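You operate a simulated robot arm through the tools that you are given. There is no shell and no other tool.

You run a simulated two-armed robot. Do the job below in one go: nothing can be reset, and whatever is moved stays where it is left.

Task
Clamp the pump standing in the vice and take its red cover off.
Fine: clamp first; undo the left bolt with the socket wrench from the tool cart, leave the other, which is out; wrench back, cover on the cart; pump stays clamped, old gasket stays on. Set down upright: socket wrench.

Only the result counts: the job must be done as asked and must still hold three seconds after the hand-in. Knocking over, shifting, dropping, spilling or breaking anything else fails it. Lids that push on must go on centred and level and be pressed home; caps that screw on are set level and turned clockwise until they are tight.

Robot
Two 7-joint arms with fingered hands on one trunk that stands fixed in place. Base frame: the origin is at the foot of the trunk, x ahead of it, y to its left, z up. Readings come in m, rad, newtons and seconds.
The left shoulder is at [0.036, 0.163, 1.088], the right one opposite. Each reaches about 1.215 m from its shoulder. Payload 4 kg a hand.
The tool frame of a hand sits at the grasp point between the pads (the TCP): z along the fingers, y along the line on which they close. The tips reach 0.036 m beyond it. The gripper opens to 0.124 m; its body begins 0.042 m behind the TCP. The gripper is a hand of 4 fingers: y runs from the thumb to the fingers, the wrist lies at [-0.015, -0.099, -0.189] in the tool frame, and closing takes about 1.5 s.
Orientation is that of the tool frame in the base frame, as a unit quaternion [w, x, y, z]. With the fingers straight down and the wrist toward the robot, the tool's x, y and z point along [0, 1, 0], [1, 0, 0] and [0, 0, -1] of the base frame.

Tools
- The arms move only by the tool drive_tool. It takes "left_motion", "right_motion" or both (then of equal length, played together; a hand with none holds still); each is one flat list of numbers, 6 for each row, row after row: the shift along the tool's x, y, z in m, then the turn, a rotation vector about the tool's x, y, z in rad. In form: [dx, dy, dz, wx, wy, wz, dx, dy, dz, wx, wy, wz, ...]. A call has 1 to 20 rows; each row shifts and turns the commanded pose from where the row before left it, along the tool's axes as they then stand. "left_claw" and "right_claw" are, for a hand that has rows, the opening, from 0 (shut) to 1 (fully open), set as the call begins (left out, the last holds). Rows are played at 5 a second. More than 0.05 m and 0.15 rad between two rows, or a gripper value outside its range, and nothing of the call is played. Where a pose cannot be reached the arm comes as near as it can. A force on the tool above 40 N (or 10 N above the force at the start of the call, whichever is more), or a blocked arm, ends the call early, and 0.2 s more pass. Each finger travels about 0.045 m/s and halts on what it meets, pressing with about 26 N; the grip force reading is that of the motor and also rises with nothing between the fingers. The clock runs only during rows and for 0.2 s after the last one: add rows that do not move to give the fingers time. The reply holds the time, the measured pose of the TCP, the force on the tool along the base axes, the opening and the grip force, in the units named above and with some noise, with the torque about the TCP (base axes, N m) and any sound that the robot's microphone picked up.
- Cameras (640 x 400 px; columns grow to the right, rows downward): "scene" is now at [0.122, -0.047, 1.353]; the picture's right is [-0.59, -0.80, 0.07], its down [-0.21, 0.07, -0.97] and it looks along [0.78, -0.59, -0.21] (base axes); focal length 228 px, centre (320, 200). "left" rides on the left gripper at [-0.075, -0.086, -0.123] in its tool frame; the picture's right is [-0.70, -0.34, 0.63], its down [0.64, -0.68, 0.35] and it looks along [0.32, 0.65, 0.69] (tool axes); focal length 275 px, centre (320, 200). "right" rides on the right gripper at [0.075, -0.086, -0.123] in its tool frame; the picture's right is [-0.70, 0.34, -0.63], its down [-0.64, -0.68, 0.35] and it looks along [-0.32, 0.65, 0.69] (tool axes); focal length 275 px, centre (320, 200). There is no depth. A picture from a camera that has moved, and an enlarged one, comes with that camera's place and axes in the base frame and with its lens. The place of the scene camera against the robot may be out by one fixed shift of up to 0.012 m in any direction.
- snapshot(camera): a new picture of that camera. No time passes.
- lift_body(by): moves the trunk up (or, below 0, down) by that many m; the arms and the scene camera ride with it, the base frame stays. It gives what a move gives, with no picture.
- finger_targets(index, middle, ring, thumb_bend, thumb_turn, hand): sets how far each is bent, from 0 (flat) to 100 (curled in); at 30 the hand is open as for a grip, at 70 the pads meet at the TCP. One left out holds its place. A second passes; each finger stops where it meets its share of the squeeze, and holds until it gets a number again. A gripper value or a shape takes the hand back. It gives what a move gives, with no picture; readings hold the bend of each and the force on the fingers (four entries, about 0 where the hand has none), thumb and palm. thumb_turn goes from beside the hand (0) to across from the fingers (100), as for a grip.
- set_grasp(shape, hand): the hand has 4 fingers and takes this shape, open, in about a second: jaw (thumb against the fingers, like two jaws); tri (thumb and two fingers); tip (a fingertip pinch); poke (one finger out to press); point (the index stretched); flat (the hand flat); cup (the hand cupped); fist (a fist). The gripper value then closes the fingers along that shape, each until it touches; the sizes above hold for jaw. It gives what a move gives, with no picture.
- pan_tilt(pan, tilt): turns the head with the scene camera to pan (to the left, within 1.501 rad either way) and tilt (down, from -0.506 to 1.204), counted from straight ahead of the robot (the tilt from the chest, where the trunk bows). It gives what a move gives.
- enlarge(camera, box): a new picture of the part [left, top, right, bottom] of that camera's present view, enlarged. No time passes.
- job_done(): hands the job in; it is judged then, once.

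Places have to be worked out from the pictures, the camera data and where the tool is seen. Open the grippers and draw the arms clear of the work before you hand the job in, unless the task says otherwise.

The tools are called after "Request:" by a JSON object that holds its "op" and its "data". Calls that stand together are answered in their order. drive_tool: Moves the arms, as the interface text tells. Its arguments: {"type":"object","properties":{"left_motion":{"type":"array","items":{"type":"number"}},"left_claw":{"type":"number"},"right_motion":{"type":"array","items":{"type":"number"}},"right_claw":{"type":"number"}},"required":[]} The other tools are called the same way: lift_body (by) moves the trunk up or down; set_grasp (shape, hand) gives the hand a shape; finger_targets (index, middle, ring, thumb_bend, thumb_turn, hand) moves the fingers one by one; pan_tilt (pan, tilt) turns the head that bears the scene camera; snapshot (camera) takes a picture; enlarge (camera, box) takes an enlarged picture of a part of a camera's view; job_done () hands the job in.

At the start:

```text
clock: 0.0
left_tcp_pos: [0.809, -0.1124, 1.3847]
left_ee_rot: [0.0, 0.707, 0.707, 0.0]
left_wrist_force: [0.1, -0.7, 0.0]
left_torque: [0.01, 0.01, 0.01]
left_width: 0.1235
left_finger_force: 0.0
left_shape: jaw
left_bend: [30.0, 30.0, 30.0, 30.0, 98.0]
left_finger forces: [0.0, 0.0, 0.0, 0.0, 0.0, 0.0]
right_tcp_pos: [0.3972, -0.4924, 1.4097]
right_ee_rot: [0.0, 0.707, 0.708, 0.0]
right_wrist_force: [-0.3, 0.1, 0.9]
right_torque: [0.0, -0.01, 0.02]
right_width: 0.1239
right_finger_force: 0.1
right_shape: jaw
right_bend: [30.0, 30.0, 30.0, 30.0, 98.0]
right_finger forces: [0.1, 0.1, 0.0, 0.1, 0.0, 0.0]
trunk travel left (down, up): [-0.25, 0.228]
head pan, tilt (commanded): [-0.641, 0.113]
```

scene: 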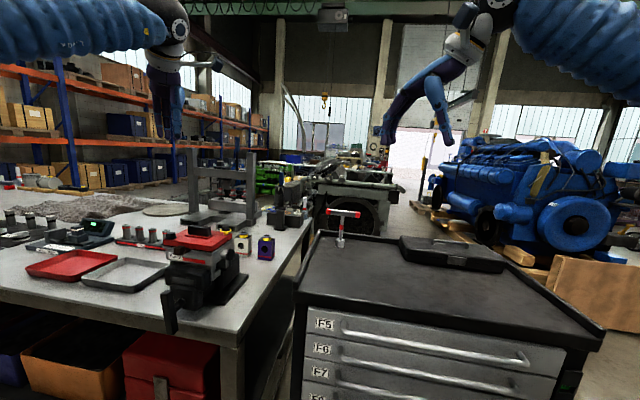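
right: 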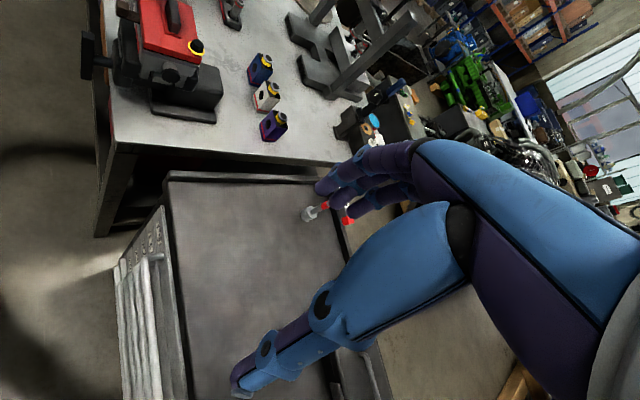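
left: 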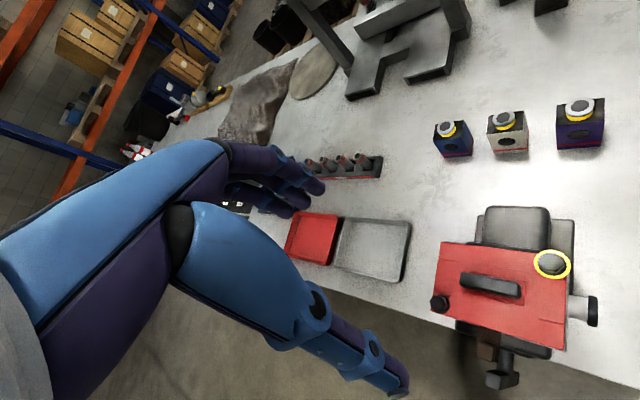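

I start by looking closely at the vice with the pump and at the tool cart.

Request:
{"op": "enlarge", "data": {"camera": "scene", "box": [140, 200, 300, 340]}}

Request:
{"op": "enlarge", "data": {"camera": "left", "box": [400, 180, 640, 400]}}

Request:
{"op": "enlarge", "data": {"camera": "right", "box": [60, 0, 300, 150]}}

Request:
{"op": "enlarge", "data": {"camera": "scene", "box": [290, 180, 530, 330]}}

```text
2.86 times, centred on (220, 270) of scene
camera zoom: at [0.122, -0.047, 1.353], right [-0.59, -0.8, 0.07], down [-0.21, 0.07, -0.97], along [0.78, -0.59, -0.21], focal length 653 px, centre (606, 0)
```

zoom: 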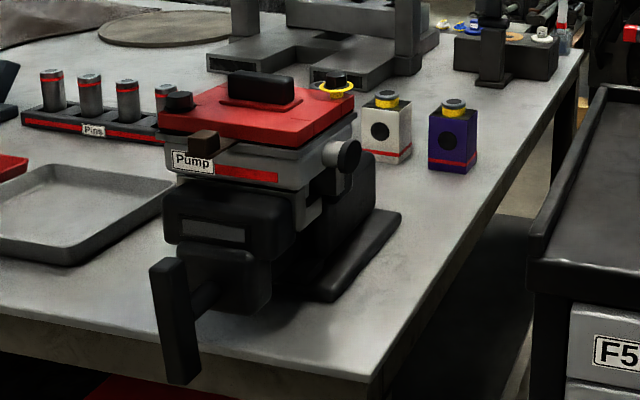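

```text
1.82 times, centred on (520, 290) of left
camera zoom: at [0.724, -0.1867, 1.5062], right [-0.34, -0.7, -0.63], down [-0.68, 0.64, -0.35], along [0.65, 0.32, -0.69], focal length 500 px, centre (-44, 36)
```

zoom: 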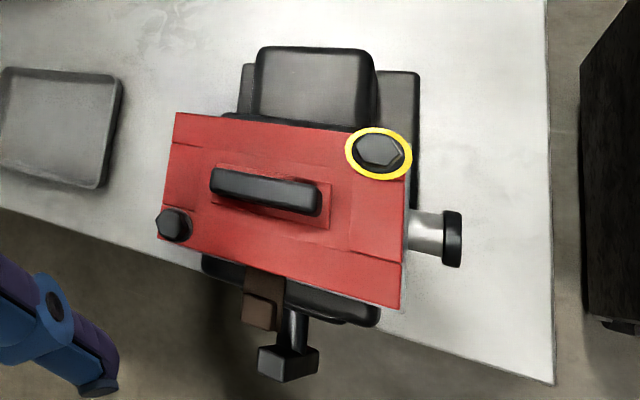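

```text
2.67 times, centred on (180, 75) of right
camera zoom: at [0.3112, -0.4171, 1.532], right [0.34, -0.7, 0.63], down [-0.68, -0.65, -0.35], along [0.65, -0.31, -0.69], focal length 734 px, centre (693, 533)
```

zoom: 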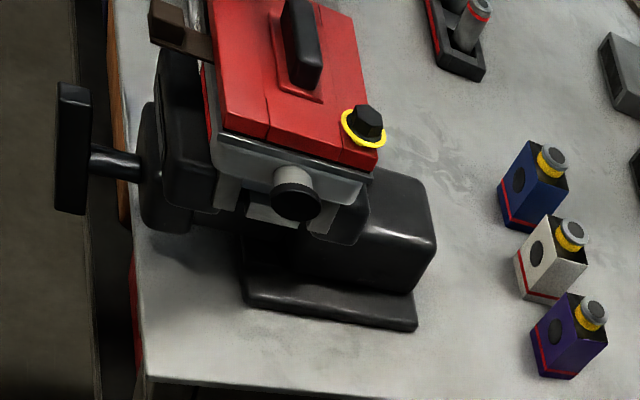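

```text
2.67 times, centred on (410, 255) of scene
camera zoom: at [0.122, -0.047, 1.353], right [-0.59, -0.8, 0.07], down [-0.21, 0.07, -0.97], along [0.78, -0.59, -0.21], focal length 609 px, centre (80, 53)
```

zoom: 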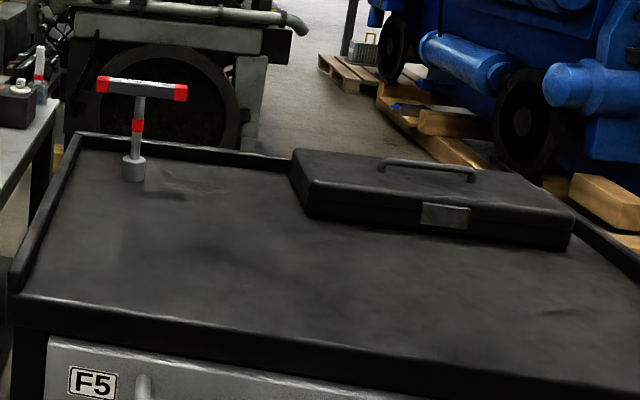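

The pump has a plain dark bolt head at its near-left corner and a yellow-ringed one at the far right; the wrench stands upright on the cart at about [0.757,-0.645,~1.0]. I draw the left hand back toward the robot so its camera sees the vice front from close by.

Request:
{"op": "drive_tool", "data": {"left_motion": [0.002, -0.043, 0.015, 0, 0, 0, 0.002, -0.043, 0.015, 0, 0, 0, 0.002, -0.043, 0.015, 0, 0, 0, 0.002, -0.043, 0.02, 0, 0, 0, 0.002, -0.043, 0.02, 0, 0, 0, 0.002, -0.043, 0.02, 0, 0, 0]}}

Request:
{"op": "snapshot", "data": {"camera": "left"}}

Request:
{"op": "snapshot", "data": {"camera": "scene"}}

```text
clock: 1.4
left_tcp_pos: [0.5493, -0.1005, 1.2793]
left_ee_rot: [0.0, 0.706, 0.708, -0.001]
left_wrist_force: [0.1, -0.3, 0.2]
left_torque: [0.05, -0.03, 0.01]
left_width: 0.1238
left_finger_force: 0.0
left_shape: jaw
left_bend: [30.0, 30.0, 30.0, 30.0, 98.0]
left_finger forces: [0.1, 0.0, 0.1, 0.1, 0.0, 0.1]
right_tcp_pos: [0.3965, -0.4917, 1.4092]
right_ee_rot: [0.0, 0.706, 0.708, 0.0]
right_wrist_force: [-0.2, -0.2, 0.7]
right_torque: [0.0, -0.03, 0.03]
right_width: 0.1236
right_finger_force: 0.1
right_shape: jaw
right_bend: [30.0, 30.0, 30.0, 30.0, 98.0]
right_finger forces: [0.1, 0.0, 0.1, 0.0, 0.0, 0.1]
trunk travel left (down, up): [-0.25, 0.228]
head pan, tilt (commanded): [-0.641, 0.113]
```

```text
taken
camera left: at [0.4642, -0.1734, 1.4006], right [-0.34, -0.7, -0.63], down [-0.68, 0.64, -0.35], along [0.65, 0.32, -0.69], focal length 275 px, centre (320, 200)
```

left: 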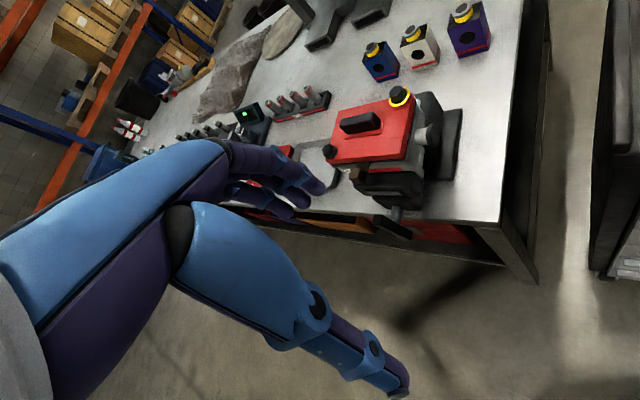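

```text
taken
camera scene: at [0.1215, -0.0466, 1.3531], right [-0.59, -0.8, 0.07], down [-0.21, 0.07, -0.97], along [0.78, -0.59, -0.21], focal length 228 px, centre (320, 200)
```

scene: 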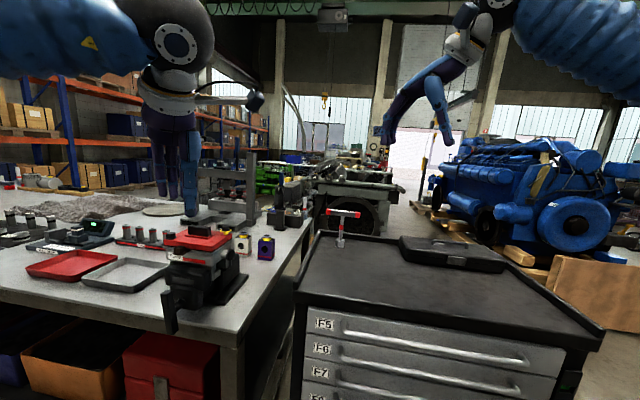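

The vice is now in the left camera's middle; I enlarge it to see the spindle bar, brown piece and bolts.

Request:
{"op": "enlarge", "data": {"camera": "left", "box": [300, 70, 480, 250]}}

Request:
{"op": "enlarge", "data": {"camera": "scene", "box": [150, 215, 250, 340]}}

```text
2.22 times, centred on (390, 160) of left
camera zoom: at [0.4642, -0.1734, 1.4006], right [-0.34, -0.7, -0.63], down [-0.68, 0.64, -0.35], along [0.65, 0.32, -0.69], focal length 612 px, centre (164, 289)
```

zoom: 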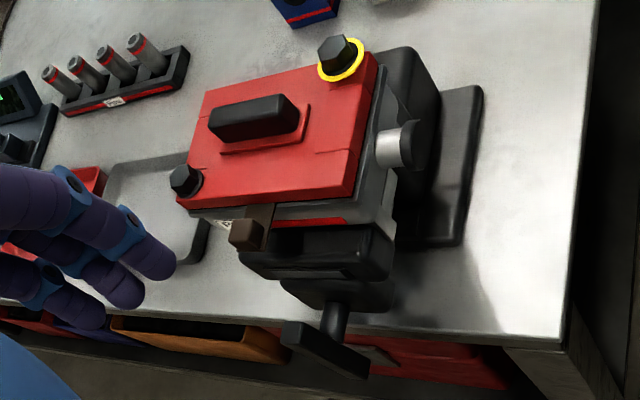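

```text
3.20 times, centred on (200, 278) of scene
camera zoom: at [0.1215, -0.0466, 1.3531], right [-0.59, -0.8, 0.07], down [-0.21, 0.07, -0.97], along [0.78, -0.59, -0.21], focal length 731 px, centre (704, -48)
```

zoom: 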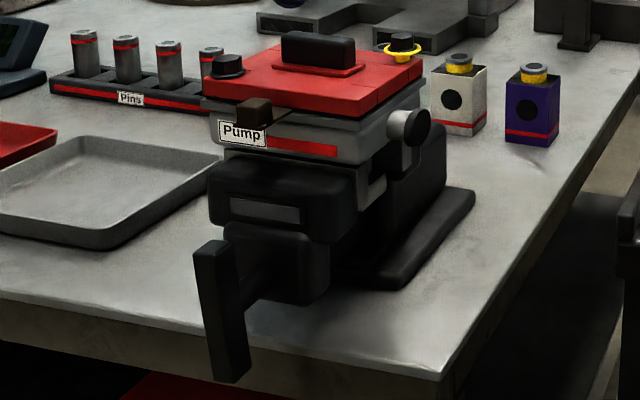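

The bench and vice stand yawed about −45° to me: vice bar near [0.71,-0.07,0.945], left bolt near [0.819,-0.092,1.10], right one near [0.787,-0.224,1.11]. I shift the left hand a bit left and turn it so the fingers point along the vice spindle, well clear of everything.

Request:
{"op": "drive_tool", "data": {"left_motion": [0.045, 0, 0, 0, 0, 0, 0.045, 0, 0, 0, 0, 0, 0.045, 0, 0, 0, 0, 0, 0, 0, 0, -0.0525, -0.1232, -0.0525, 0, 0, 0, -0.0525, -0.1232, -0.0525, 0, 0, 0, -0.0525, -0.1232, -0.0525, 0, 0, 0, -0.0525, -0.1232, -0.0525, 0, 0, 0, -0.0525, -0.1232, -0.0525, 0, 0, 0, -0.0525, -0.1232, -0.0525, 0, 0, 0, -0.0525, -0.1232, -0.0525, 0, 0, 0, -0.0525, -0.1232, -0.0525, 0, 0, 0, -0.0525, -0.1232, -0.0525, 0, 0, 0, -0.0525, -0.1232, -0.0525, 0, 0, 0, -0.0525, -0.1232, -0.0525, 0, 0, 0, -0.0525, -0.1232, -0.0525]}}

Request:
{"op": "snapshot", "data": {"camera": "left"}}

Request:
{"op": "snapshot", "data": {"camera": "scene"}}

```text
clock: 4.6
left_tcp_pos: [0.5515, 0.035, 1.2786]
left_ee_rot: [0.657, 0.261, 0.657, -0.264]
left_wrist_force: [-0.2, 0.1, 0.3]
left_torque: [0.03, -0.02, 0.02]
left_width: 0.1237
left_finger_force: 0.1
left_shape: jaw
left_bend: [30.0, 30.0, 30.0, 30.0, 98.0]
left_finger forces: [0.1, 0.0, 0.0, 0.1, 0.0, 0.1]
right_tcp_pos: [0.3972, -0.4919, 1.4088]
right_ee_rot: [0.0, 0.706, 0.708, 0.0]
right_wrist_force: [-0.5, 0.3, 0.8]
right_torque: [0.01, 0.03, 0.02]
right_width: 0.1237
right_finger_force: 0.0
right_shape: jaw
right_bend: [30.0, 30.0, 30.0, 30.0, 98.0]
right_finger forces: [0.0, 0.0, 0.0, 0.0, 0.0, 0.0]
trunk travel left (down, up): [-0.25, 0.228]
head pan, tilt (commanded): [-0.641, 0.113]
```

```text
taken
camera left: at [0.4041, 0.0582, 1.353], right [0.22, -0.68, 0.7], down [-0.22, -0.73, -0.64], along [0.95, -0.01, -0.32], focal length 275 px, centre (320, 200)
```

left: 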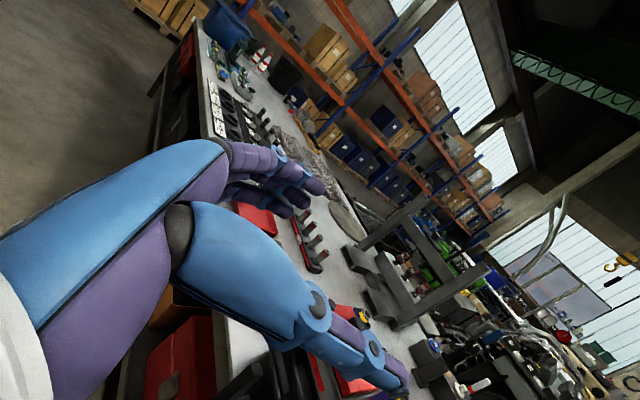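

```text
taken
camera scene: at [0.1224, -0.0471, 1.3529], right [-0.59, -0.8, 0.07], down [-0.22, 0.07, -0.97], along [0.78, -0.59, -0.21], focal length 228 px, centre (320, 200)
```

scene: 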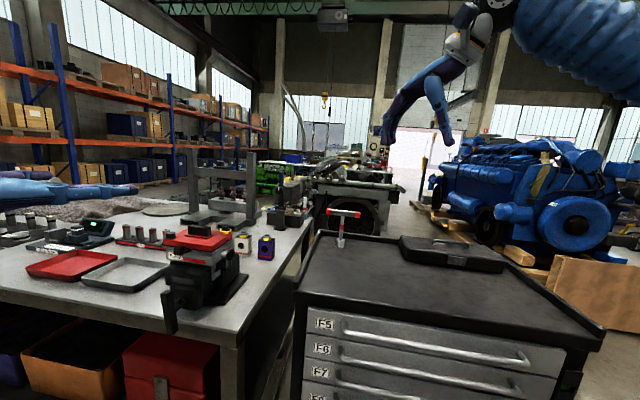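

The left hand now points along the spindle at full tracking accuracy. I look again at the handle in fine detail, from the scene and right cameras.

Request:
{"op": "enlarge", "data": {"camera": "scene", "box": [150, 260, 230, 340]}}

Request:
{"op": "enlarge", "data": {"camera": "right", "box": [70, 0, 250, 130]}}

```text
5.00 times, centred on (190, 300) of scene
camera zoom: at [0.1224, -0.0471, 1.3529], right [-0.59, -0.8, 0.07], down [-0.22, 0.07, -0.97], along [0.78, -0.59, -0.21], focal length 1142 px, centre (970, -300)
```

zoom: 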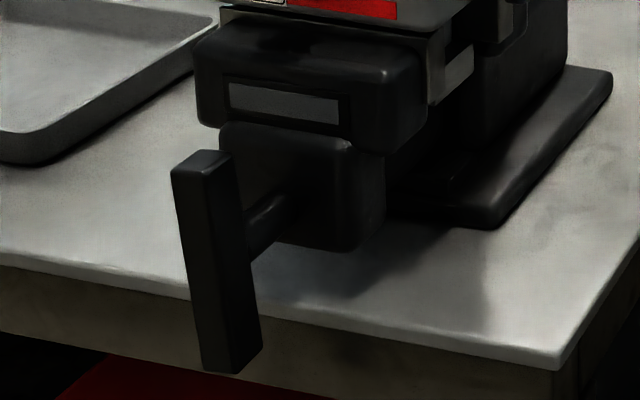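

```text
3.08 times, centred on (160, 65) of right
camera zoom: at [0.3117, -0.4172, 1.5317], right [0.34, -0.7, 0.63], down [-0.68, -0.65, -0.35], along [0.65, -0.31, -0.69], focal length 847 px, centre (812, 615)
```

zoom: 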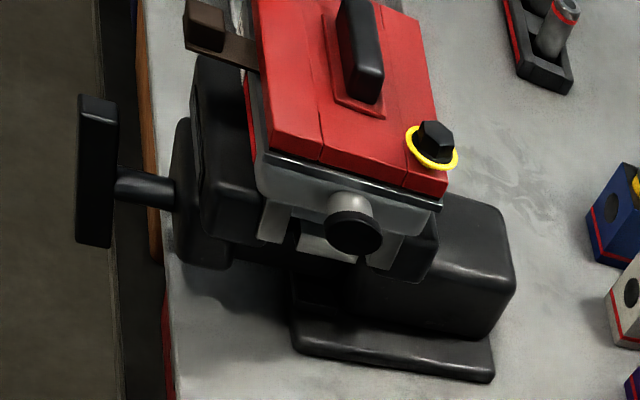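

From the right and scene cameras I place the bar's centre at about [0.719,-0.066,0.942] (bar ~0.12 long, ~0.018 thick, near vertical, bench top z≈0.883). I lower the left hand to a stand-off 0.13 m in front of it.

Request:
{"op": "drive_tool", "data": {"left_motion": [0.0421, 0.0053, 0.0076, 0, 0, 0, 0.0421, 0.0053, 0.0076, 0, 0, 0, 0.0421, 0.0053, 0.0076, 0, 0, 0, 0.0421, 0.0053, 0.0076, 0, 0, 0, 0.0421, 0.0053, 0.0076, 0, 0, 0, 0.0421, 0.0053, 0.0076, 0, 0, 0, 0.0421, 0.0053, 0.0076, 0, 0, 0, 0.0421, 0.0053, 0.0076, 0, 0, 0, 0, 0, 0, 0, 0, 0]}}

Request:
{"op": "snapshot", "data": {"camera": "scene"}}

Request:
{"op": "snapshot", "data": {"camera": "left"}}

```text
clock: 6.6
left_tcp_pos: [0.6064, -0.0353, 0.9675]
left_ee_rot: [0.656, 0.26, 0.659, -0.261]
left_wrist_force: [0.0, -0.4, -0.4]
left_torque: [-0.03, 0.04, 0.01]
left_width: 0.1241
left_finger_force: 0.1
left_shape: jaw
left_bend: [30.0, 30.0, 30.0, 30.0, 97.0]
left_finger forces: [0.1, 0.0, 0.1, 0.0, 0.0, 0.0]
left hand out of reach, approached as far as the arm can: row 2, 5, 6, 7, 8
right_tcp_pos: [0.3957, -0.491, 1.41]
right_ee_rot: [0.001, 0.707, 0.707, 0.0]
right_wrist_force: [0.3, 0.2, 0.2]
right_torque: [0.0, -0.01, 0.0]
right_width: 0.1237
right_finger_force: 0.0
right_shape: jaw
right_bend: [30.0, 30.0, 30.0, 30.0, 98.0]
right_finger forces: [0.0, 0.0, 0.0, 0.1, 0.0, 0.0]
trunk travel left (down, up): [-0.25, 0.228]
head pan, tilt (commanded): [-0.641, 0.113]
```

```text
taken
camera scene: at [0.1218, -0.0458, 1.3532], right [-0.59, -0.8, 0.08], down [-0.21, 0.07, -0.97], along [0.78, -0.59, -0.21], focal length 228 px, centre (320, 200)
```

scene: 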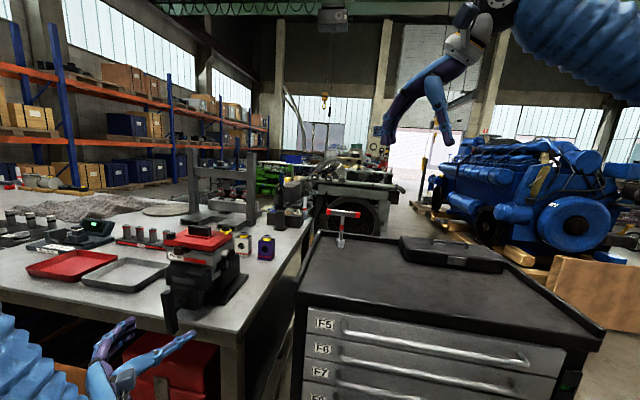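

```text
taken
camera left: at [0.4598, -0.0125, 1.0428], right [0.23, -0.68, 0.7], down [-0.22, -0.73, -0.64], along [0.95, 0.0, -0.32], focal length 275 px, centre (320, 200)
```

left: 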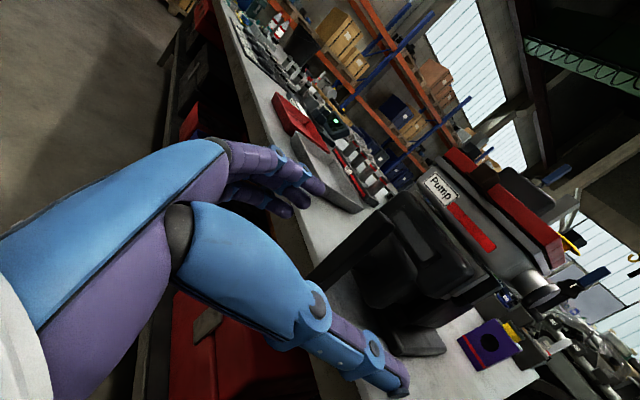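

The left arm is too folded to reach that stand-off (it stopped ~6 cm to the side). I raise the trunk 0.2 m so both arms work further from the shoulder.

Request:
{"op": "lift_body", "data": {"by": 0.2}}

```text
clock: 8.8
left_tcp_pos: [0.5942, -0.0377, 1.2305]
left_ee_rot: [0.686, 0.272, 0.627, -0.25]
left_wrist_force: [-0.4, 0.2, 0.7]
left_torque: [0.01, 0.01, 0.0]
left_width: 0.124
left_finger_force: 0.0
left_shape: jaw
left_bend: [30.0, 30.0, 30.0, 30.0, 97.0]
left_finger forces: [0.0, 0.0, 0.0, 0.0, 0.0, 0.0]
right_tcp_pos: [0.3974, -0.4924, 1.6084]
right_ee_rot: [-0.001, 0.707, 0.707, 0.0]
right_wrist_force: [-0.4, 0.4, -0.1]
right_torque: [0.01, -0.02, 0.04]
right_width: 0.1237
right_finger_force: 0.1
right_shape: jaw
right_bend: [30.0, 30.0, 30.0, 30.0, 98.0]
right_finger forces: [0.1, 0.0, 0.0, 0.0, 0.1, 0.1]
trunk travel left (down, up): [-0.45, 0.028]
head pan, tilt (commanded): [-0.641, 0.113]
```

The left hand rose with a slight tilt; I send a still row to see where the commanded pose stands.

Request:
{"op": "drive_tool", "data": {"left_motion": [0, 0, 0, 0, 0, 0, 0, 0, 0, 0, 0, 0]}}

```text
clock: 9.4
left_tcp_pos: [0.5947, -0.0385, 1.2317]
left_ee_rot: [0.686, 0.273, 0.626, -0.25]
left_wrist_force: [0.8, 0.4, -0.2]
left_torque: [-0.01, 0.04, 0.01]
left_width: 0.1241
left_finger_force: 0.1
left_shape: jaw
left_bend: [30.0, 30.0, 30.0, 30.0, 97.0]
left_finger forces: [0.0, 0.1, 0.0, 0.1, 0.0, 0.0]
right_tcp_pos: [0.3959, -0.4922, 1.6096]
right_ee_rot: [0.0, 0.707, 0.708, 0.0]
right_wrist_force: [0.0, -0.1, 0.4]
right_torque: [0.03, -0.01, -0.01]
right_width: 0.1236
right_finger_force: 0.2
right_shape: jaw
right_bend: [30.0, 30.0, 30.0, 30.0, 98.0]
right_finger forces: [0.1, 0.1, 0.1, 0.0, 0.0, 0.0]
trunk travel left (down, up): [-0.45, 0.028]
head pan, tilt (commanded): [-0.641, 0.113]
```

The command follows the present pose. I level the hand again, shift it sideways onto the spindle line, then go down in front of the bar.

Request:
{"op": "drive_tool", "data": {"left_motion": [0, 0, 0, 0.004, 0.066, -0.06, 0, 0.033, -0.0105, 0, 0, 0, 0, 0.033, -0.0105, 0, 0, 0, 0.0483, 0, 0, 0, 0, 0, 0.0483, 0, 0, 0, 0, 0, 0.0483, 0, 0, 0, 0, 0, 0.0483, 0, 0, 0, 0, 0, 0.0483, 0, 0, 0, 0, 0, 0.0483, 0, 0, 0, 0, 0, 0, 0, 0, 0, 0, 0]}}

Request:
{"op": "snapshot", "data": {"camera": "scene"}}

Request:
{"op": "snapshot", "data": {"camera": "left"}}

```text
clock: 11.6
left_tcp_pos: [0.564, -0.1168, 1.0239]
left_ee_rot: [0.657, 0.259, 0.659, -0.259]
left_wrist_force: [-0.7, -0.7, -0.1]
left_torque: [0.01, -0.01, -0.02]
left_width: 0.1239
left_finger_force: 0.1
left_shape: jaw
left_bend: [30.0, 30.0, 30.0, 30.0, 97.0]
left_finger forces: [0.0, 0.1, 0.1, 0.1, 0.0, 0.0]
left hand out of reach, approached as far as the arm can: row 2, 3, 4, 5, 6, 7, 8, 9
right_tcp_pos: [0.3961, -0.4912, 1.6091]
right_ee_rot: [0.001, 0.707, 0.708, -0.001]
right_wrist_force: [0.2, 0.4, 0.6]
right_torque: [-0.02, -0.01, 0.0]
right_width: 0.1238
right_finger_force: 0.1
right_shape: jaw
right_bend: [30.0, 30.0, 30.0, 30.0, 98.0]
right_finger forces: [0.0, 0.0, 0.0, 0.1, 0.0, 0.0]
trunk travel left (down, up): [-0.45, 0.028]
head pan, tilt (commanded): [-0.641, 0.113]
```

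```text
taken
camera scene: at [0.0632, -0.0467, 1.5688], right [-0.6, -0.8, 0.0], down [-0.09, 0.07, -0.99], along [0.8, -0.59, -0.12], focal length 228 px, centre (320, 200)
```

scene: 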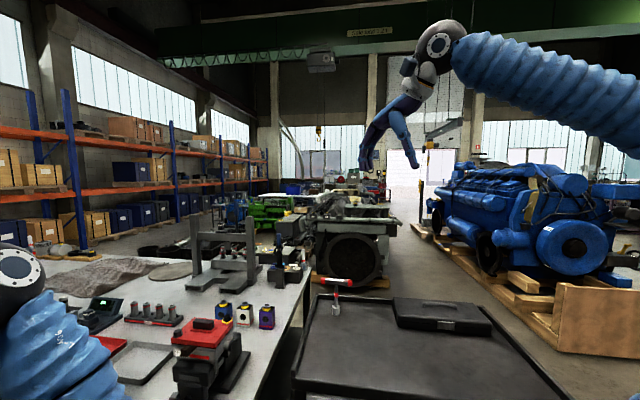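

```text
taken
camera left: at [0.4171, -0.0957, 1.0988], right [0.24, -0.68, 0.69], down [-0.21, -0.73, -0.65], along [0.95, 0.0, -0.32], focal length 275 px, centre (320, 200)
```

left: 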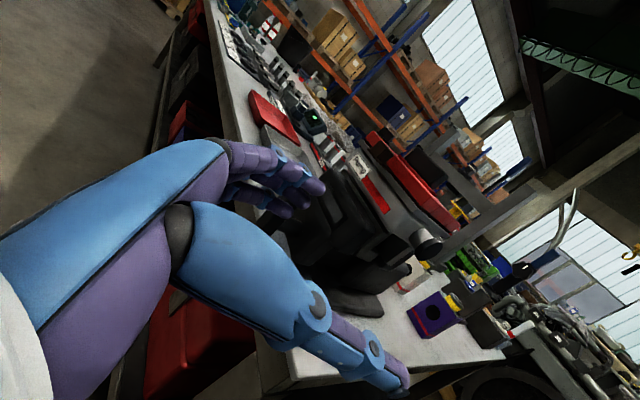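

Raising made it worse: the forearm needs to rise toward the hand, so the trunk should go down instead. I first lift both hands, then I'll lower the trunk.

Request:
{"op": "drive_tool", "data": {"left_motion": [-0.047, 0.0097, -0.0092, 0, 0, 0, -0.047, 0.0097, -0.0092, 0, 0, 0, -0.047, 0.0097, -0.0092, 0, 0, 0, -0.047, 0.0097, -0.0092, 0, 0, 0, -0.047, 0.0097, -0.0092, 0, 0, 0, -0.047, 0.0097, -0.0092, 0, 0, 0, -0.047, 0.0097, -0.0092, 0, 0, 0, -0.047, 0.0097, -0.0092, 0, 0, 0, -0.047, 0.0097, -0.0092, 0, 0, 0], "right_motion": [0, 0, -0.012, 0, 0, 0, 0, 0, -0.012, 0, 0, 0, 0, 0, -0.012, 0, 0, 0, 0, 0, -0.012, 0, 0, 0, 0, 0, -0.012, 0, 0, 0, 0, 0, -0.012, 0, 0, 0, 0, 0, -0.012, 0, 0, 0, 0, 0, -0.012, 0, 0, 0, 0, 0, -0.012, 0, 0, 0]}}

```text
clock: 13.6
left_tcp_pos: [0.5631, 0.0014, 1.4482]
left_ee_rot: [0.658, 0.263, 0.656, -0.262]
left_wrist_force: [-0.1, 0.2, -0.4]
left_torque: [0.0, -0.01, -0.03]
left_width: 0.1238
left_finger_force: 0.1
left_shape: jaw
left_bend: [30.0, 30.0, 30.0, 30.0, 97.0]
left_finger forces: [0.1, 0.0, 0.1, 0.0, 0.0, 0.1]
right_tcp_pos: [0.3978, -0.4879, 1.7184]
right_ee_rot: [0.001, 0.706, 0.708, -0.001]
right_wrist_force: [0.9, 0.8, -0.4]
right_torque: [-0.04, 0.02, 0.03]
right_width: 0.1238
right_finger_force: 0.1
right_shape: jaw
right_bend: [30.0, 30.0, 30.0, 30.0, 98.0]
right_finger forces: [0.1, 0.0, 0.2, 0.0, 0.0, 0.0]
trunk travel left (down, up): [-0.45, 0.028]
head pan, tilt (commanded): [-0.641, 0.113]
```

Both hands are up and on their commanded poses; now I lower the trunk 0.43 m, which should bring the left hand to z≈1.02 in front of the vice.

Request:
{"op": "lift_body", "data": {"by": -0.43}}

Request:
{"op": "snapshot", "data": {"camera": "scene"}}

Request:
{"op": "snapshot", "data": {"camera": "left"}}

```text
refused: -0.43 is not a number from -0.4 to 0.4
```

```text
taken
camera scene: at [0.0634, -0.0454, 1.5688], right [-0.6, -0.8, 0.0], down [-0.09, 0.07, -0.99], along [0.8, -0.59, -0.12], focal length 228 px, centre (320, 200)
```

scene: 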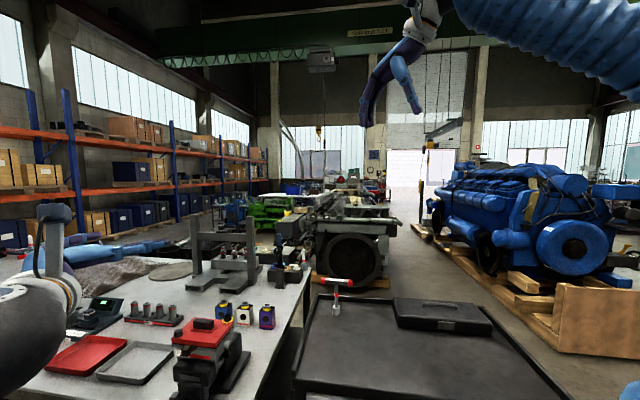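

```text
taken
camera left: at [0.4155, 0.0238, 1.5213], right [0.23, -0.68, 0.7], down [-0.22, -0.73, -0.65], along [0.95, -0.01, -0.31], focal length 275 px, centre (320, 200)
```

left: 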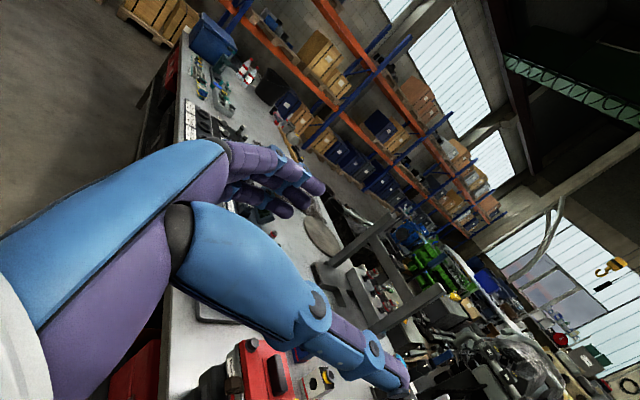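

The lift takes at most 0.4 m at once; I lower by 0.38 m.

Request:
{"op": "lift_body", "data": {"by": -0.38}}

Request:
{"op": "snapshot", "data": {"camera": "scene"}}

Request:
{"op": "snapshot", "data": {"camera": "left"}}

```text
clock: 17.2
left_tcp_pos: [0.6055, 0.0032, 0.9835]
left_ee_rot: [0.611, 0.245, 0.699, -0.279]
left_wrist_force: [-0.4, -0.7, 0.6]
left_torque: [-0.03, 0.03, -0.01]
left_width: 0.1238
left_finger_force: 0.1
left_shape: jaw
left_bend: [30.0, 30.0, 30.0, 30.0, 97.0]
left_finger forces: [0.0, 0.0, 0.0, 0.1, 0.0, 0.0]
right_tcp_pos: [0.3951, -0.4922, 1.3385]
right_ee_rot: [0.0, 0.707, 0.707, 0.001]
right_wrist_force: [-0.7, 0.0, 1.3]
right_torque: [0.0, -0.01, -0.01]
right_width: 0.1235
right_finger_force: 0.0
right_shape: jaw
right_bend: [30.0, 30.0, 30.0, 30.0, 98.0]
right_finger forces: [0.1, 0.0, 0.0, 0.1, 0.1, 0.1]
trunk travel left (down, up): [-0.07, 0.408]
head pan, tilt (commanded): [-0.641, 0.113]
```

```text
taken
camera scene: at [0.24, -0.0468, 1.115], right [-0.55, -0.8, 0.23], down [-0.46, 0.07, -0.88], along [0.69, -0.59, -0.41], focal length 228 px, centre (320, 200)
```

scene: 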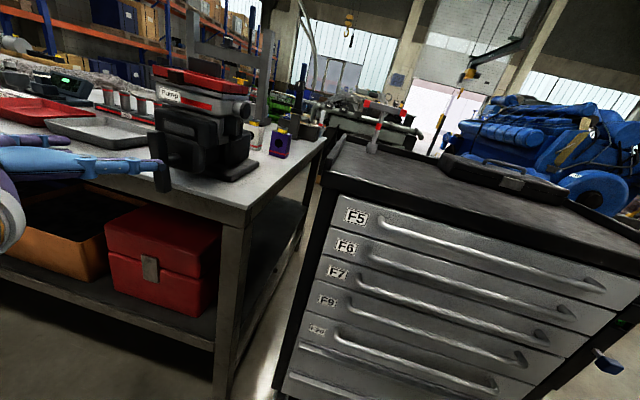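

```text
taken
camera left: at [0.4702, 0.0263, 1.0754], right [0.32, -0.68, 0.66], down [-0.3, -0.73, -0.61], along [0.9, -0.01, -0.44], focal length 275 px, centre (320, 200)
```

left: 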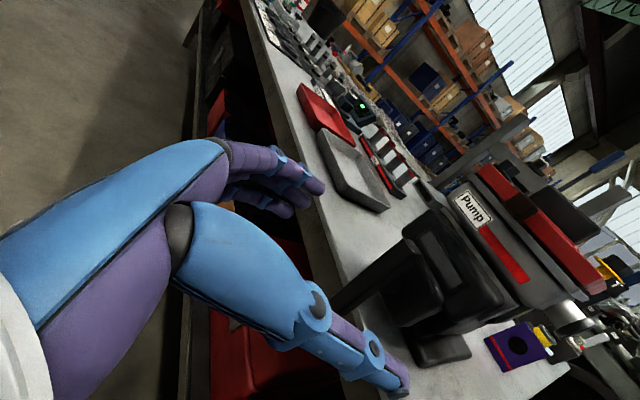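

With the trunk low the left hand is 0.13 m before the bar, pitched ~0.13 rad. I level it, then shift 0.028 m sideways and 0.04 m down onto the spindle line.

Request:
{"op": "drive_tool", "data": {"left_motion": [0, 0, 0, 0, -0.0963, 0.0917, 0, 0.014, 0, 0, 0, 0, 0, 0.014, 0, 0, 0, 0, 0.02, 0, 0, 0, 0, 0, 0.02, 0, 0, 0, 0, 0, 0, 0, 0, 0, 0, 0]}}

Request:
{"op": "enlarge", "data": {"camera": "scene", "box": [80, 60, 280, 220]}}

Request:
{"op": "snapshot", "data": {"camera": "left"}}

```text
clock: 18.6
left_tcp_pos: [0.6327, 0.0192, 0.9404]
left_ee_rot: [0.656, 0.262, 0.658, -0.263]
left_wrist_force: [0.4, 0.6, 0.9]
left_torque: [-0.02, -0.02, 0.0]
left_width: 0.1239
left_finger_force: 0.1
left_shape: jaw
left_bend: [30.0, 30.0, 30.0, 30.0, 98.0]
left_finger forces: [0.1, 0.0, 0.1, 0.1, 0.0, 0.1]
left hand out of reach, approached as far as the arm can: row 1
right_tcp_pos: [0.3972, -0.4906, 1.3379]
right_ee_rot: [-0.001, 0.706, 0.708, 0.0]
right_wrist_force: [0.4, -0.4, 0.1]
right_torque: [0.02, 0.03, -0.04]
right_width: 0.1238
right_finger_force: 0.1
right_shape: jaw
right_bend: [30.0, 30.0, 30.0, 30.0, 98.0]
right_finger forces: [0.0, 0.1, 0.1, 0.0, 0.1, 0.0]
trunk travel left (down, up): [-0.07, 0.408]
head pan, tilt (commanded): [-0.641, 0.113]
```

```text
2.50 times, centred on (180, 140) of scene
camera zoom: at [0.241, -0.0462, 1.1142], right [-0.55, -0.8, 0.23], down [-0.47, 0.07, -0.88], along [0.69, -0.59, -0.41], focal length 571 px, centre (670, 350)
```

zoom: 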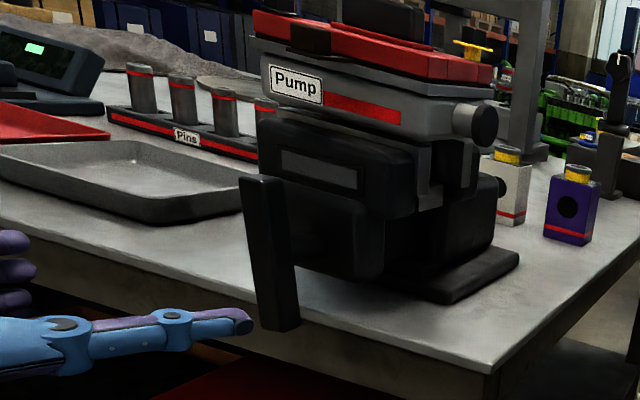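

```text
taken
camera left: at [0.4847, 0.0419, 1.0149], right [0.23, -0.68, 0.7], down [-0.22, -0.73, -0.64], along [0.95, -0.01, -0.32], focal length 275 px, centre (320, 200)
```

left: 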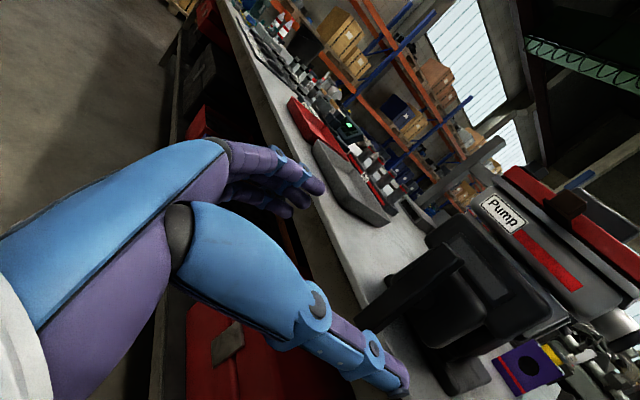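

The hand is now on the spindle line, level, 0.12 m in front of the bar; the bar leans about 0.08 rad, so I roll the hand slightly and advance with open fingers around it.

Request:
{"op": "drive_tool", "data": {"left_motion": [0, 0, 0, 0, 0, -0.08, 0, 0, 0.028, 0, 0, 0, 0, 0, 0.028, 0, 0, 0, 0, 0, 0.028, 0, 0, 0, 0, 0, 0.028, 0, 0, 0, 0, 0, 0, 0, 0, 0]}}

Request:
{"op": "enlarge", "data": {"camera": "scene", "box": [80, 60, 280, 220]}}

Request:
{"op": "snapshot", "data": {"camera": "left"}}

```text
clock: 20.0
left_tcp_pos: [0.7115, -0.0584, 0.9416]
left_ee_rot: [0.645, 0.237, 0.667, -0.288]
left_wrist_force: [0.1, 0.5, 0.2]
left_torque: [0.01, -0.01, -0.01]
left_width: 0.1238
left_finger_force: 0.0
left_shape: jaw
left_bend: [30.0, 30.0, 30.0, 30.0, 98.0]
left_finger forces: [0.0, 0.0, 0.0, 0.0, 0.1, 0.1]
right_tcp_pos: [0.397, -0.4909, 1.338]
right_ee_rot: [0.0, 0.706, 0.708, 0.0]
right_wrist_force: [0.0, 0.3, -0.2]
right_torque: [0.02, 0.03, -0.01]
right_width: 0.1238
right_finger_force: 0.1
right_shape: jaw
right_bend: [30.0, 30.0, 30.0, 30.0, 98.0]
right_finger forces: [0.0, 0.0, 0.0, 0.1, 0.0, 0.1]
trunk travel left (down, up): [-0.07, 0.408]
head pan, tilt (commanded): [-0.641, 0.113]
```

```text
2.50 times, centred on (180, 140) of scene
camera zoom: at [0.2404, -0.0466, 1.1147], right [-0.55, -0.8, 0.23], down [-0.47, 0.07, -0.88], along [0.69, -0.59, -0.41], focal length 571 px, centre (670, 350)
```

zoom: 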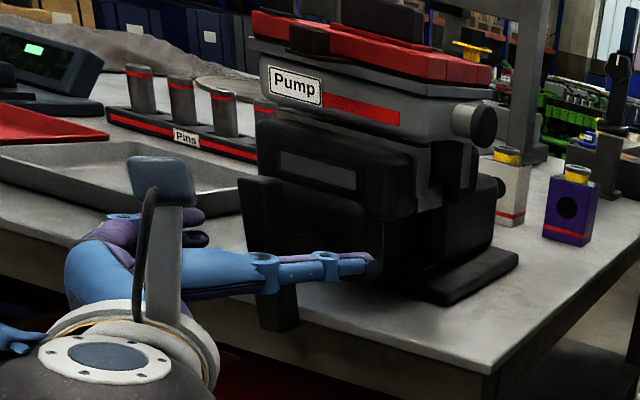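

```text
taken
camera left: at [0.5689, -0.0314, 1.0227], right [0.27, -0.64, 0.72], down [-0.25, -0.77, -0.59], along [0.93, -0.03, -0.37], focal length 275 px, centre (320, 200)
```

left: 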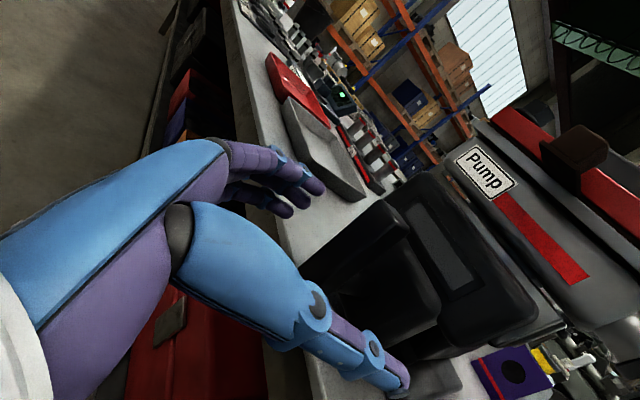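

The bar lies between thumb and fingers with no contact. I close the left hand on it.

Request:
{"op": "drive_tool", "data": {"left_motion": [0, 0, 0, 0, 0, 0, 0, 0, 0, 0, 0, 0, 0, 0, 0, 0, 0, 0, 0, 0, 0, 0, 0, 0, 0, 0, 0, 0, 0, 0, 0, 0, 0, 0, 0, 0, 0, 0, 0, 0, 0, 0, 0, 0, 0, 0, 0, 0], "left_claw": 0}}

Request:
{"op": "snapshot", "data": {"camera": "left"}}

```text
clock: 21.8
left_tcp_pos: [0.711, -0.0605, 0.9416]
left_ee_rot: [0.645, 0.236, 0.667, -0.288]
left_wrist_force: [-1.5, -3.2, -0.2]
left_torque: [0.11, 0.05, 0.53]
left_width: 0.0285
left_finger_force: 25.8
left_shape: jaw
left_bend: [70.0, 69.0, 70.0, 56.0, 100.0]
left_finger forces: [13.9, 9.4, 3.3, 0.0, 30.9, 0.0]
right_tcp_pos: [0.3965, -0.4912, 1.3372]
right_ee_rot: [0.0, 0.707, 0.707, 0.0]
right_wrist_force: [-0.5, 0.5, 0.3]
right_torque: [0.02, -0.01, -0.02]
right_width: 0.1236
right_finger_force: 0.1
right_shape: jaw
right_bend: [30.0, 30.0, 30.0, 30.0, 98.0]
right_finger forces: [0.1, 0.0, 0.1, 0.1, 0.1, 0.0]
trunk travel left (down, up): [-0.07, 0.408]
head pan, tilt (commanded): [-0.641, 0.113]
```

```text
taken
camera left: at [0.5685, -0.0321, 1.0225], right [0.27, -0.64, 0.72], down [-0.26, -0.77, -0.59], along [0.93, -0.03, -0.37], focal length 275 px, centre (320, 200)
```

left: 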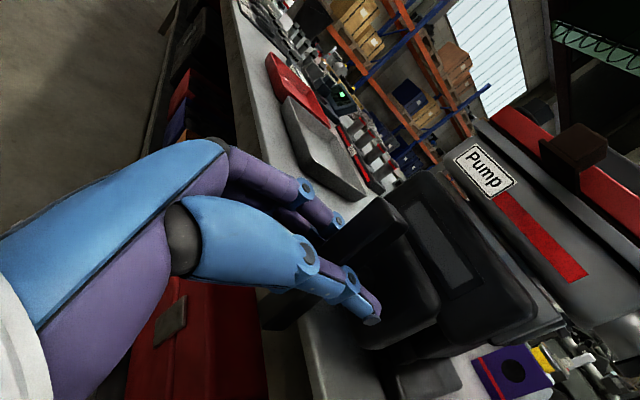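

The bar is gripped (0.0285 m wide). I check with the scene camera that nothing shifted while closing.

Request:
{"op": "enlarge", "data": {"camera": "scene", "box": [80, 60, 280, 220]}}

Request:
{"op": "enlarge", "data": {"camera": "right", "box": [0, 0, 240, 150]}}

Request:
{"op": "enlarge", "data": {"camera": "left", "box": [220, 150, 460, 360]}}

```text
2.50 times, centred on (180, 140) of scene
camera zoom: at [0.2404, -0.0472, 1.1145], right [-0.55, -0.8, 0.23], down [-0.47, 0.07, -0.88], along [0.69, -0.59, -0.41], focal length 571 px, centre (670, 350)
```

zoom: 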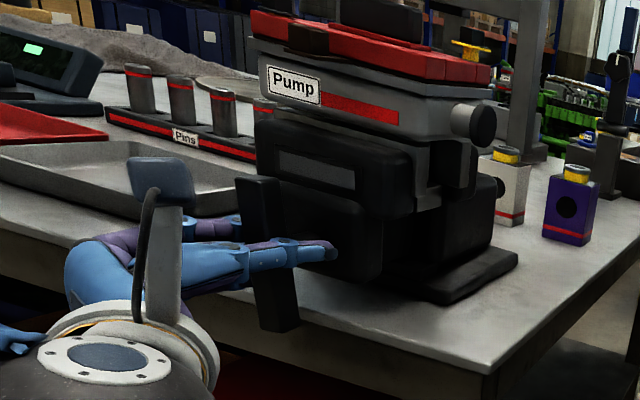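

```text
2.67 times, centred on (120, 75) of right
camera zoom: at [0.311, -0.4175, 1.4599], right [0.34, -0.7, 0.63], down [-0.68, -0.65, -0.35], along [0.65, -0.31, -0.69], focal length 734 px, centre (853, 533)
```

zoom: 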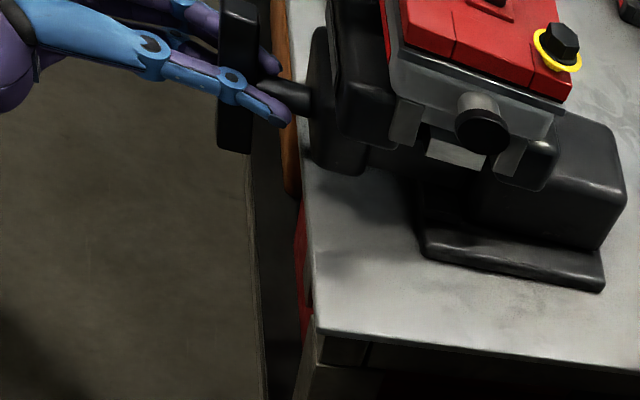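

```text
1.90 times, centred on (340, 255) of left
camera zoom: at [0.5685, -0.0321, 1.0225], right [0.27, -0.64, 0.72], down [-0.26, -0.77, -0.59], along [0.93, -0.03, -0.37], focal length 524 px, centre (282, 95)
```

zoom: 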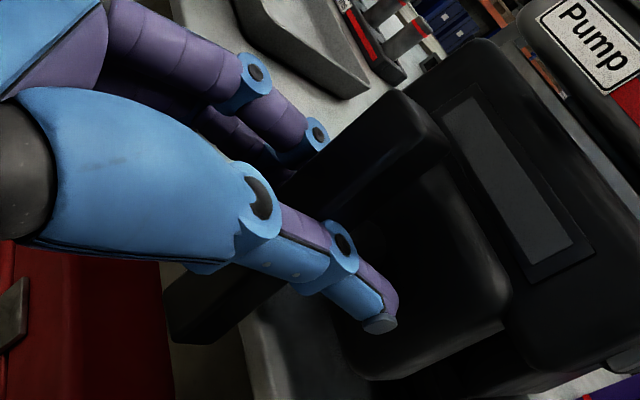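

Nothing has shifted and the spindle runs between the fingers. I turn the handle clockwise (positive about the tool z) in small steps and watch the forces.

Request:
{"op": "drive_tool", "data": {"left_motion": [-0.0007, 0, 0, 0, 0, 0.1, -0.0007, 0, 0, 0, 0, 0.1, -0.0007, 0, 0, 0, 0, 0.1, 0, 0, 0, 0, 0, 0]}}

Request:
{"op": "enlarge", "data": {"camera": "scene", "box": [80, 60, 280, 220]}}

```text
clock: 22.8
left_tcp_pos: [0.7115, -0.0604, 0.9436]
left_ee_rot: [0.68, 0.334, 0.625, -0.189]
left_wrist_force: [2.0, -11.8, -12.1]
left_torque: [0.18, 0.19, 0.53]
left_width: 0.0279
left_finger_force: 25.9
left_shape: jaw
left_bend: [70.0, 70.0, 70.0, 56.0, 98.0]
left_finger forces: [17.2, 8.9, 3.6, 0.1, 34.7, 0.0]
right_tcp_pos: [0.3973, -0.4931, 1.3366]
right_ee_rot: [-0.001, 0.707, 0.707, -0.001]
right_wrist_force: [0.0, -0.5, 0.2]
right_torque: [0.01, -0.01, 0.01]
right_width: 0.1238
right_finger_force: 0.0
right_shape: jaw
right_bend: [30.0, 30.0, 30.0, 30.0, 98.0]
right_finger forces: [0.0, 0.0, 0.0, 0.1, 0.0, 0.0]
trunk travel left (down, up): [-0.07, 0.408]
head pan, tilt (commanded): [-0.641, 0.113]
```

```text
2.50 times, centred on (180, 140) of scene
camera zoom: at [0.2414, -0.0479, 1.1141], right [-0.55, -0.8, 0.23], down [-0.47, 0.07, -0.88], along [0.69, -0.59, -0.41], focal length 571 px, centre (670, 350)
```

zoom: 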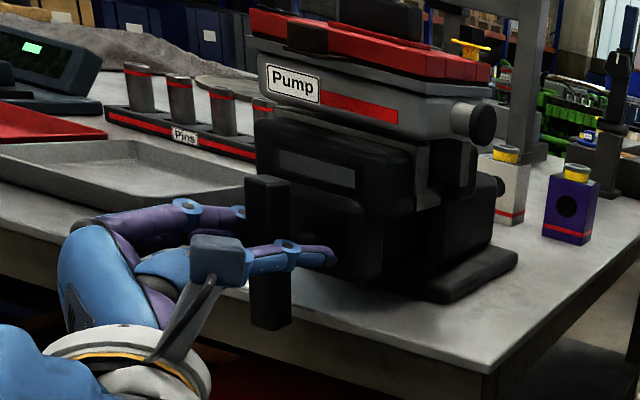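

The bar turns freely with the hand. A downward pull of 12 N shows my pivot is slightly off; I shift ~3 mm down to relieve it and see how the force responds.

Request:
{"op": "drive_tool", "data": {"left_motion": [0.0027, -0.0016, 0, 0, 0, 0, 0, 0, 0, 0, 0, 0]}}

```text
clock: 23.4
left_tcp_pos: [0.7108, -0.0592, 0.9419]
left_ee_rot: [0.681, 0.333, 0.624, -0.187]
left_wrist_force: [4.0, -8.4, 3.9]
left_torque: [0.0, -0.01, 0.55]
left_width: 0.0275
left_finger_force: 25.9
left_shape: jaw
left_bend: [70.0, 70.0, 70.0, 56.0, 98.0]
left_finger forces: [17.4, 8.6, 3.9, 0.0, 31.2, 0.0]
right_tcp_pos: [0.3968, -0.4916, 1.3368]
right_ee_rot: [0.0, 0.707, 0.708, 0.0]
right_wrist_force: [0.1, 0.0, 0.2]
right_torque: [-0.01, -0.04, -0.01]
right_width: 0.1236
right_finger_force: 0.0
right_shape: jaw
right_bend: [30.0, 30.0, 30.0, 30.0, 98.0]
right_finger forces: [0.1, 0.0, 0.0, 0.0, 0.0, 0.0]
trunk travel left (down, up): [-0.07, 0.408]
head pan, tilt (commanded): [-0.641, 0.113]
```

Forces are small now (about 9 N forward, so the handle moves in as it turns). I go on turning with a slight forward feed.

Request:
{"op": "drive_tool", "data": {"left_motion": [-0.0002, 0, 0.001, 0, 0, 0.1, -0.0002, 0, 0.001, 0, 0, 0.1, -0.0002, 0, 0.0005, 0, 0, 0.1, -0.0002, 0, 0.0005, 0, 0, 0.1, 0, 0, 0, 0, 0, 0]}}

Request:
{"op": "enlarge", "data": {"camera": "scene", "box": [80, 60, 280, 220]}}

Request:
{"op": "enlarge", "data": {"camera": "right", "box": [0, 0, 240, 150]}}

```text
clock: 24.2
left_tcp_pos: [0.709, -0.0717, 0.939]
left_ee_rot: [0.704, 0.402, 0.579, -0.091]
left_wrist_force: [-15.1, 38.9, 13.1]
left_torque: [-0.32, -0.56, 0.94]
left_width: 0.022
left_finger_force: 25.6
left_shape: jaw
left_bend: [70.0, 65.0, 70.0, 59.0, 99.0]
left_finger forces: [21.1, 20.2, 4.6, 0.0, 23.2, 0.0]
left hand out of reach, approached as far as the arm can: row 2, 3
right_tcp_pos: [0.3924, -0.4904, 1.3393]
right_ee_rot: [0.002, 0.708, 0.707, 0.0]
right_wrist_force: [0.3, -1.2, 0.2]
right_torque: [0.01, -0.03, -0.02]
right_width: 0.1236
right_finger_force: 0.0
right_shape: jaw
right_bend: [30.0, 30.0, 30.0, 30.0, 98.0]
right_finger forces: [0.0, 0.0, 0.0, 0.0, 0.1, 0.0]
trunk travel left (down, up): [-0.07, 0.408]
head pan, tilt (commanded): [-0.641, 0.113]
stopped in row 3 (left hand): the force on the tool passed its limit at 44 N (the readings are from after the stop); the commanded pose is now the measured one
```

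```text
2.50 times, centred on (180, 140) of scene
camera zoom: at [0.2381, -0.0437, 1.1154], right [-0.55, -0.8, 0.23], down [-0.46, 0.07, -0.88], along [0.69, -0.59, -0.41], focal length 571 px, centre (670, 350)
```

zoom: 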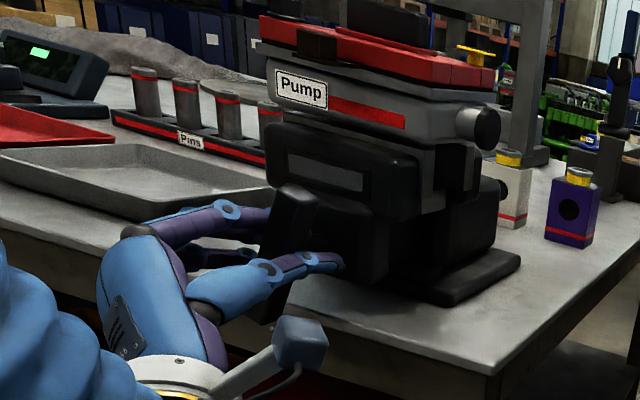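

```text
2.67 times, centred on (120, 75) of right
camera zoom: at [0.3073, -0.4152, 1.4619], right [0.33, -0.7, 0.64], down [-0.68, -0.64, -0.35], along [0.65, -0.32, -0.69], focal length 734 px, centre (853, 533)
```

zoom: 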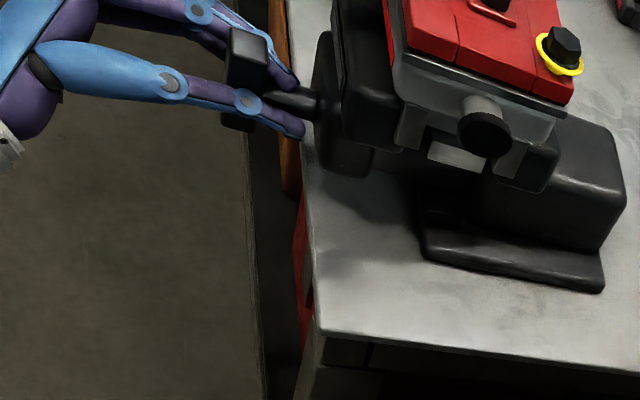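

At this roll the arm ran out of reach and pushed aside, so the call stopped at 44 N; the bar has turned roughly 0.45 rad. I open the hand to take the load off.

Request:
{"op": "drive_tool", "data": {"left_motion": [0, 0, 0, 0, 0, 0, 0, 0, 0, 0, 0, 0, 0, 0, 0, 0, 0, 0, 0, 0, 0, 0, 0, 0, 0, 0, 0, 0, 0, 0, 0, 0, 0, 0, 0, 0, 0, 0, 0, 0, 0, 0], "left_claw": 1}}

Request:
{"op": "enlarge", "data": {"camera": "scene", "box": [80, 60, 280, 220]}}

```text
clock: 25.8
left_tcp_pos: [0.7102, -0.0772, 0.9353]
left_ee_rot: [0.702, 0.405, 0.579, -0.094]
left_wrist_force: [0.7, 0.4, -0.2]
left_torque: [-0.03, 0.03, 0.0]
left_width: 0.1236
left_finger_force: 0.0
left_shape: jaw
left_bend: [30.0, 30.0, 30.0, 30.0, 98.0]
left_finger forces: [0.0, 0.0, 0.0, 0.1, 0.1, 0.1]
right_tcp_pos: [0.3955, -0.4926, 1.3374]
right_ee_rot: [0.0, 0.707, 0.707, 0.0]
right_wrist_force: [-0.2, 0.6, -0.1]
right_torque: [0.0, 0.01, -0.01]
right_width: 0.1237
right_finger_force: 0.0
right_shape: jaw
right_bend: [30.0, 30.0, 30.0, 30.0, 98.0]
right_finger forces: [0.0, 0.0, 0.1, 0.0, 0.0, 0.0]
trunk travel left (down, up): [-0.07, 0.408]
head pan, tilt (commanded): [-0.641, 0.113]
```

```text
2.50 times, centred on (180, 140) of scene
camera zoom: at [0.2405, -0.047, 1.1145], right [-0.55, -0.8, 0.23], down [-0.47, 0.07, -0.88], along [0.69, -0.59, -0.41], focal length 571 px, centre (670, 350)
```

zoom: 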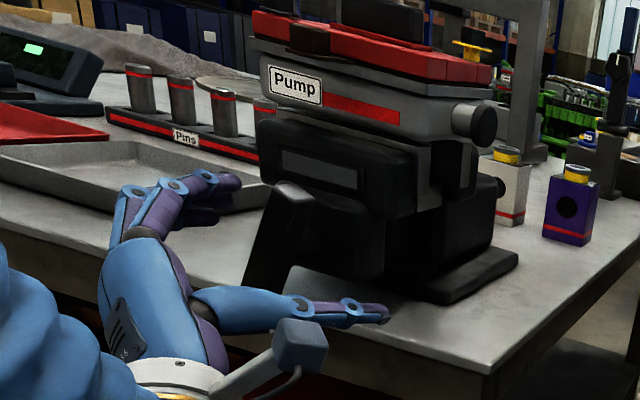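

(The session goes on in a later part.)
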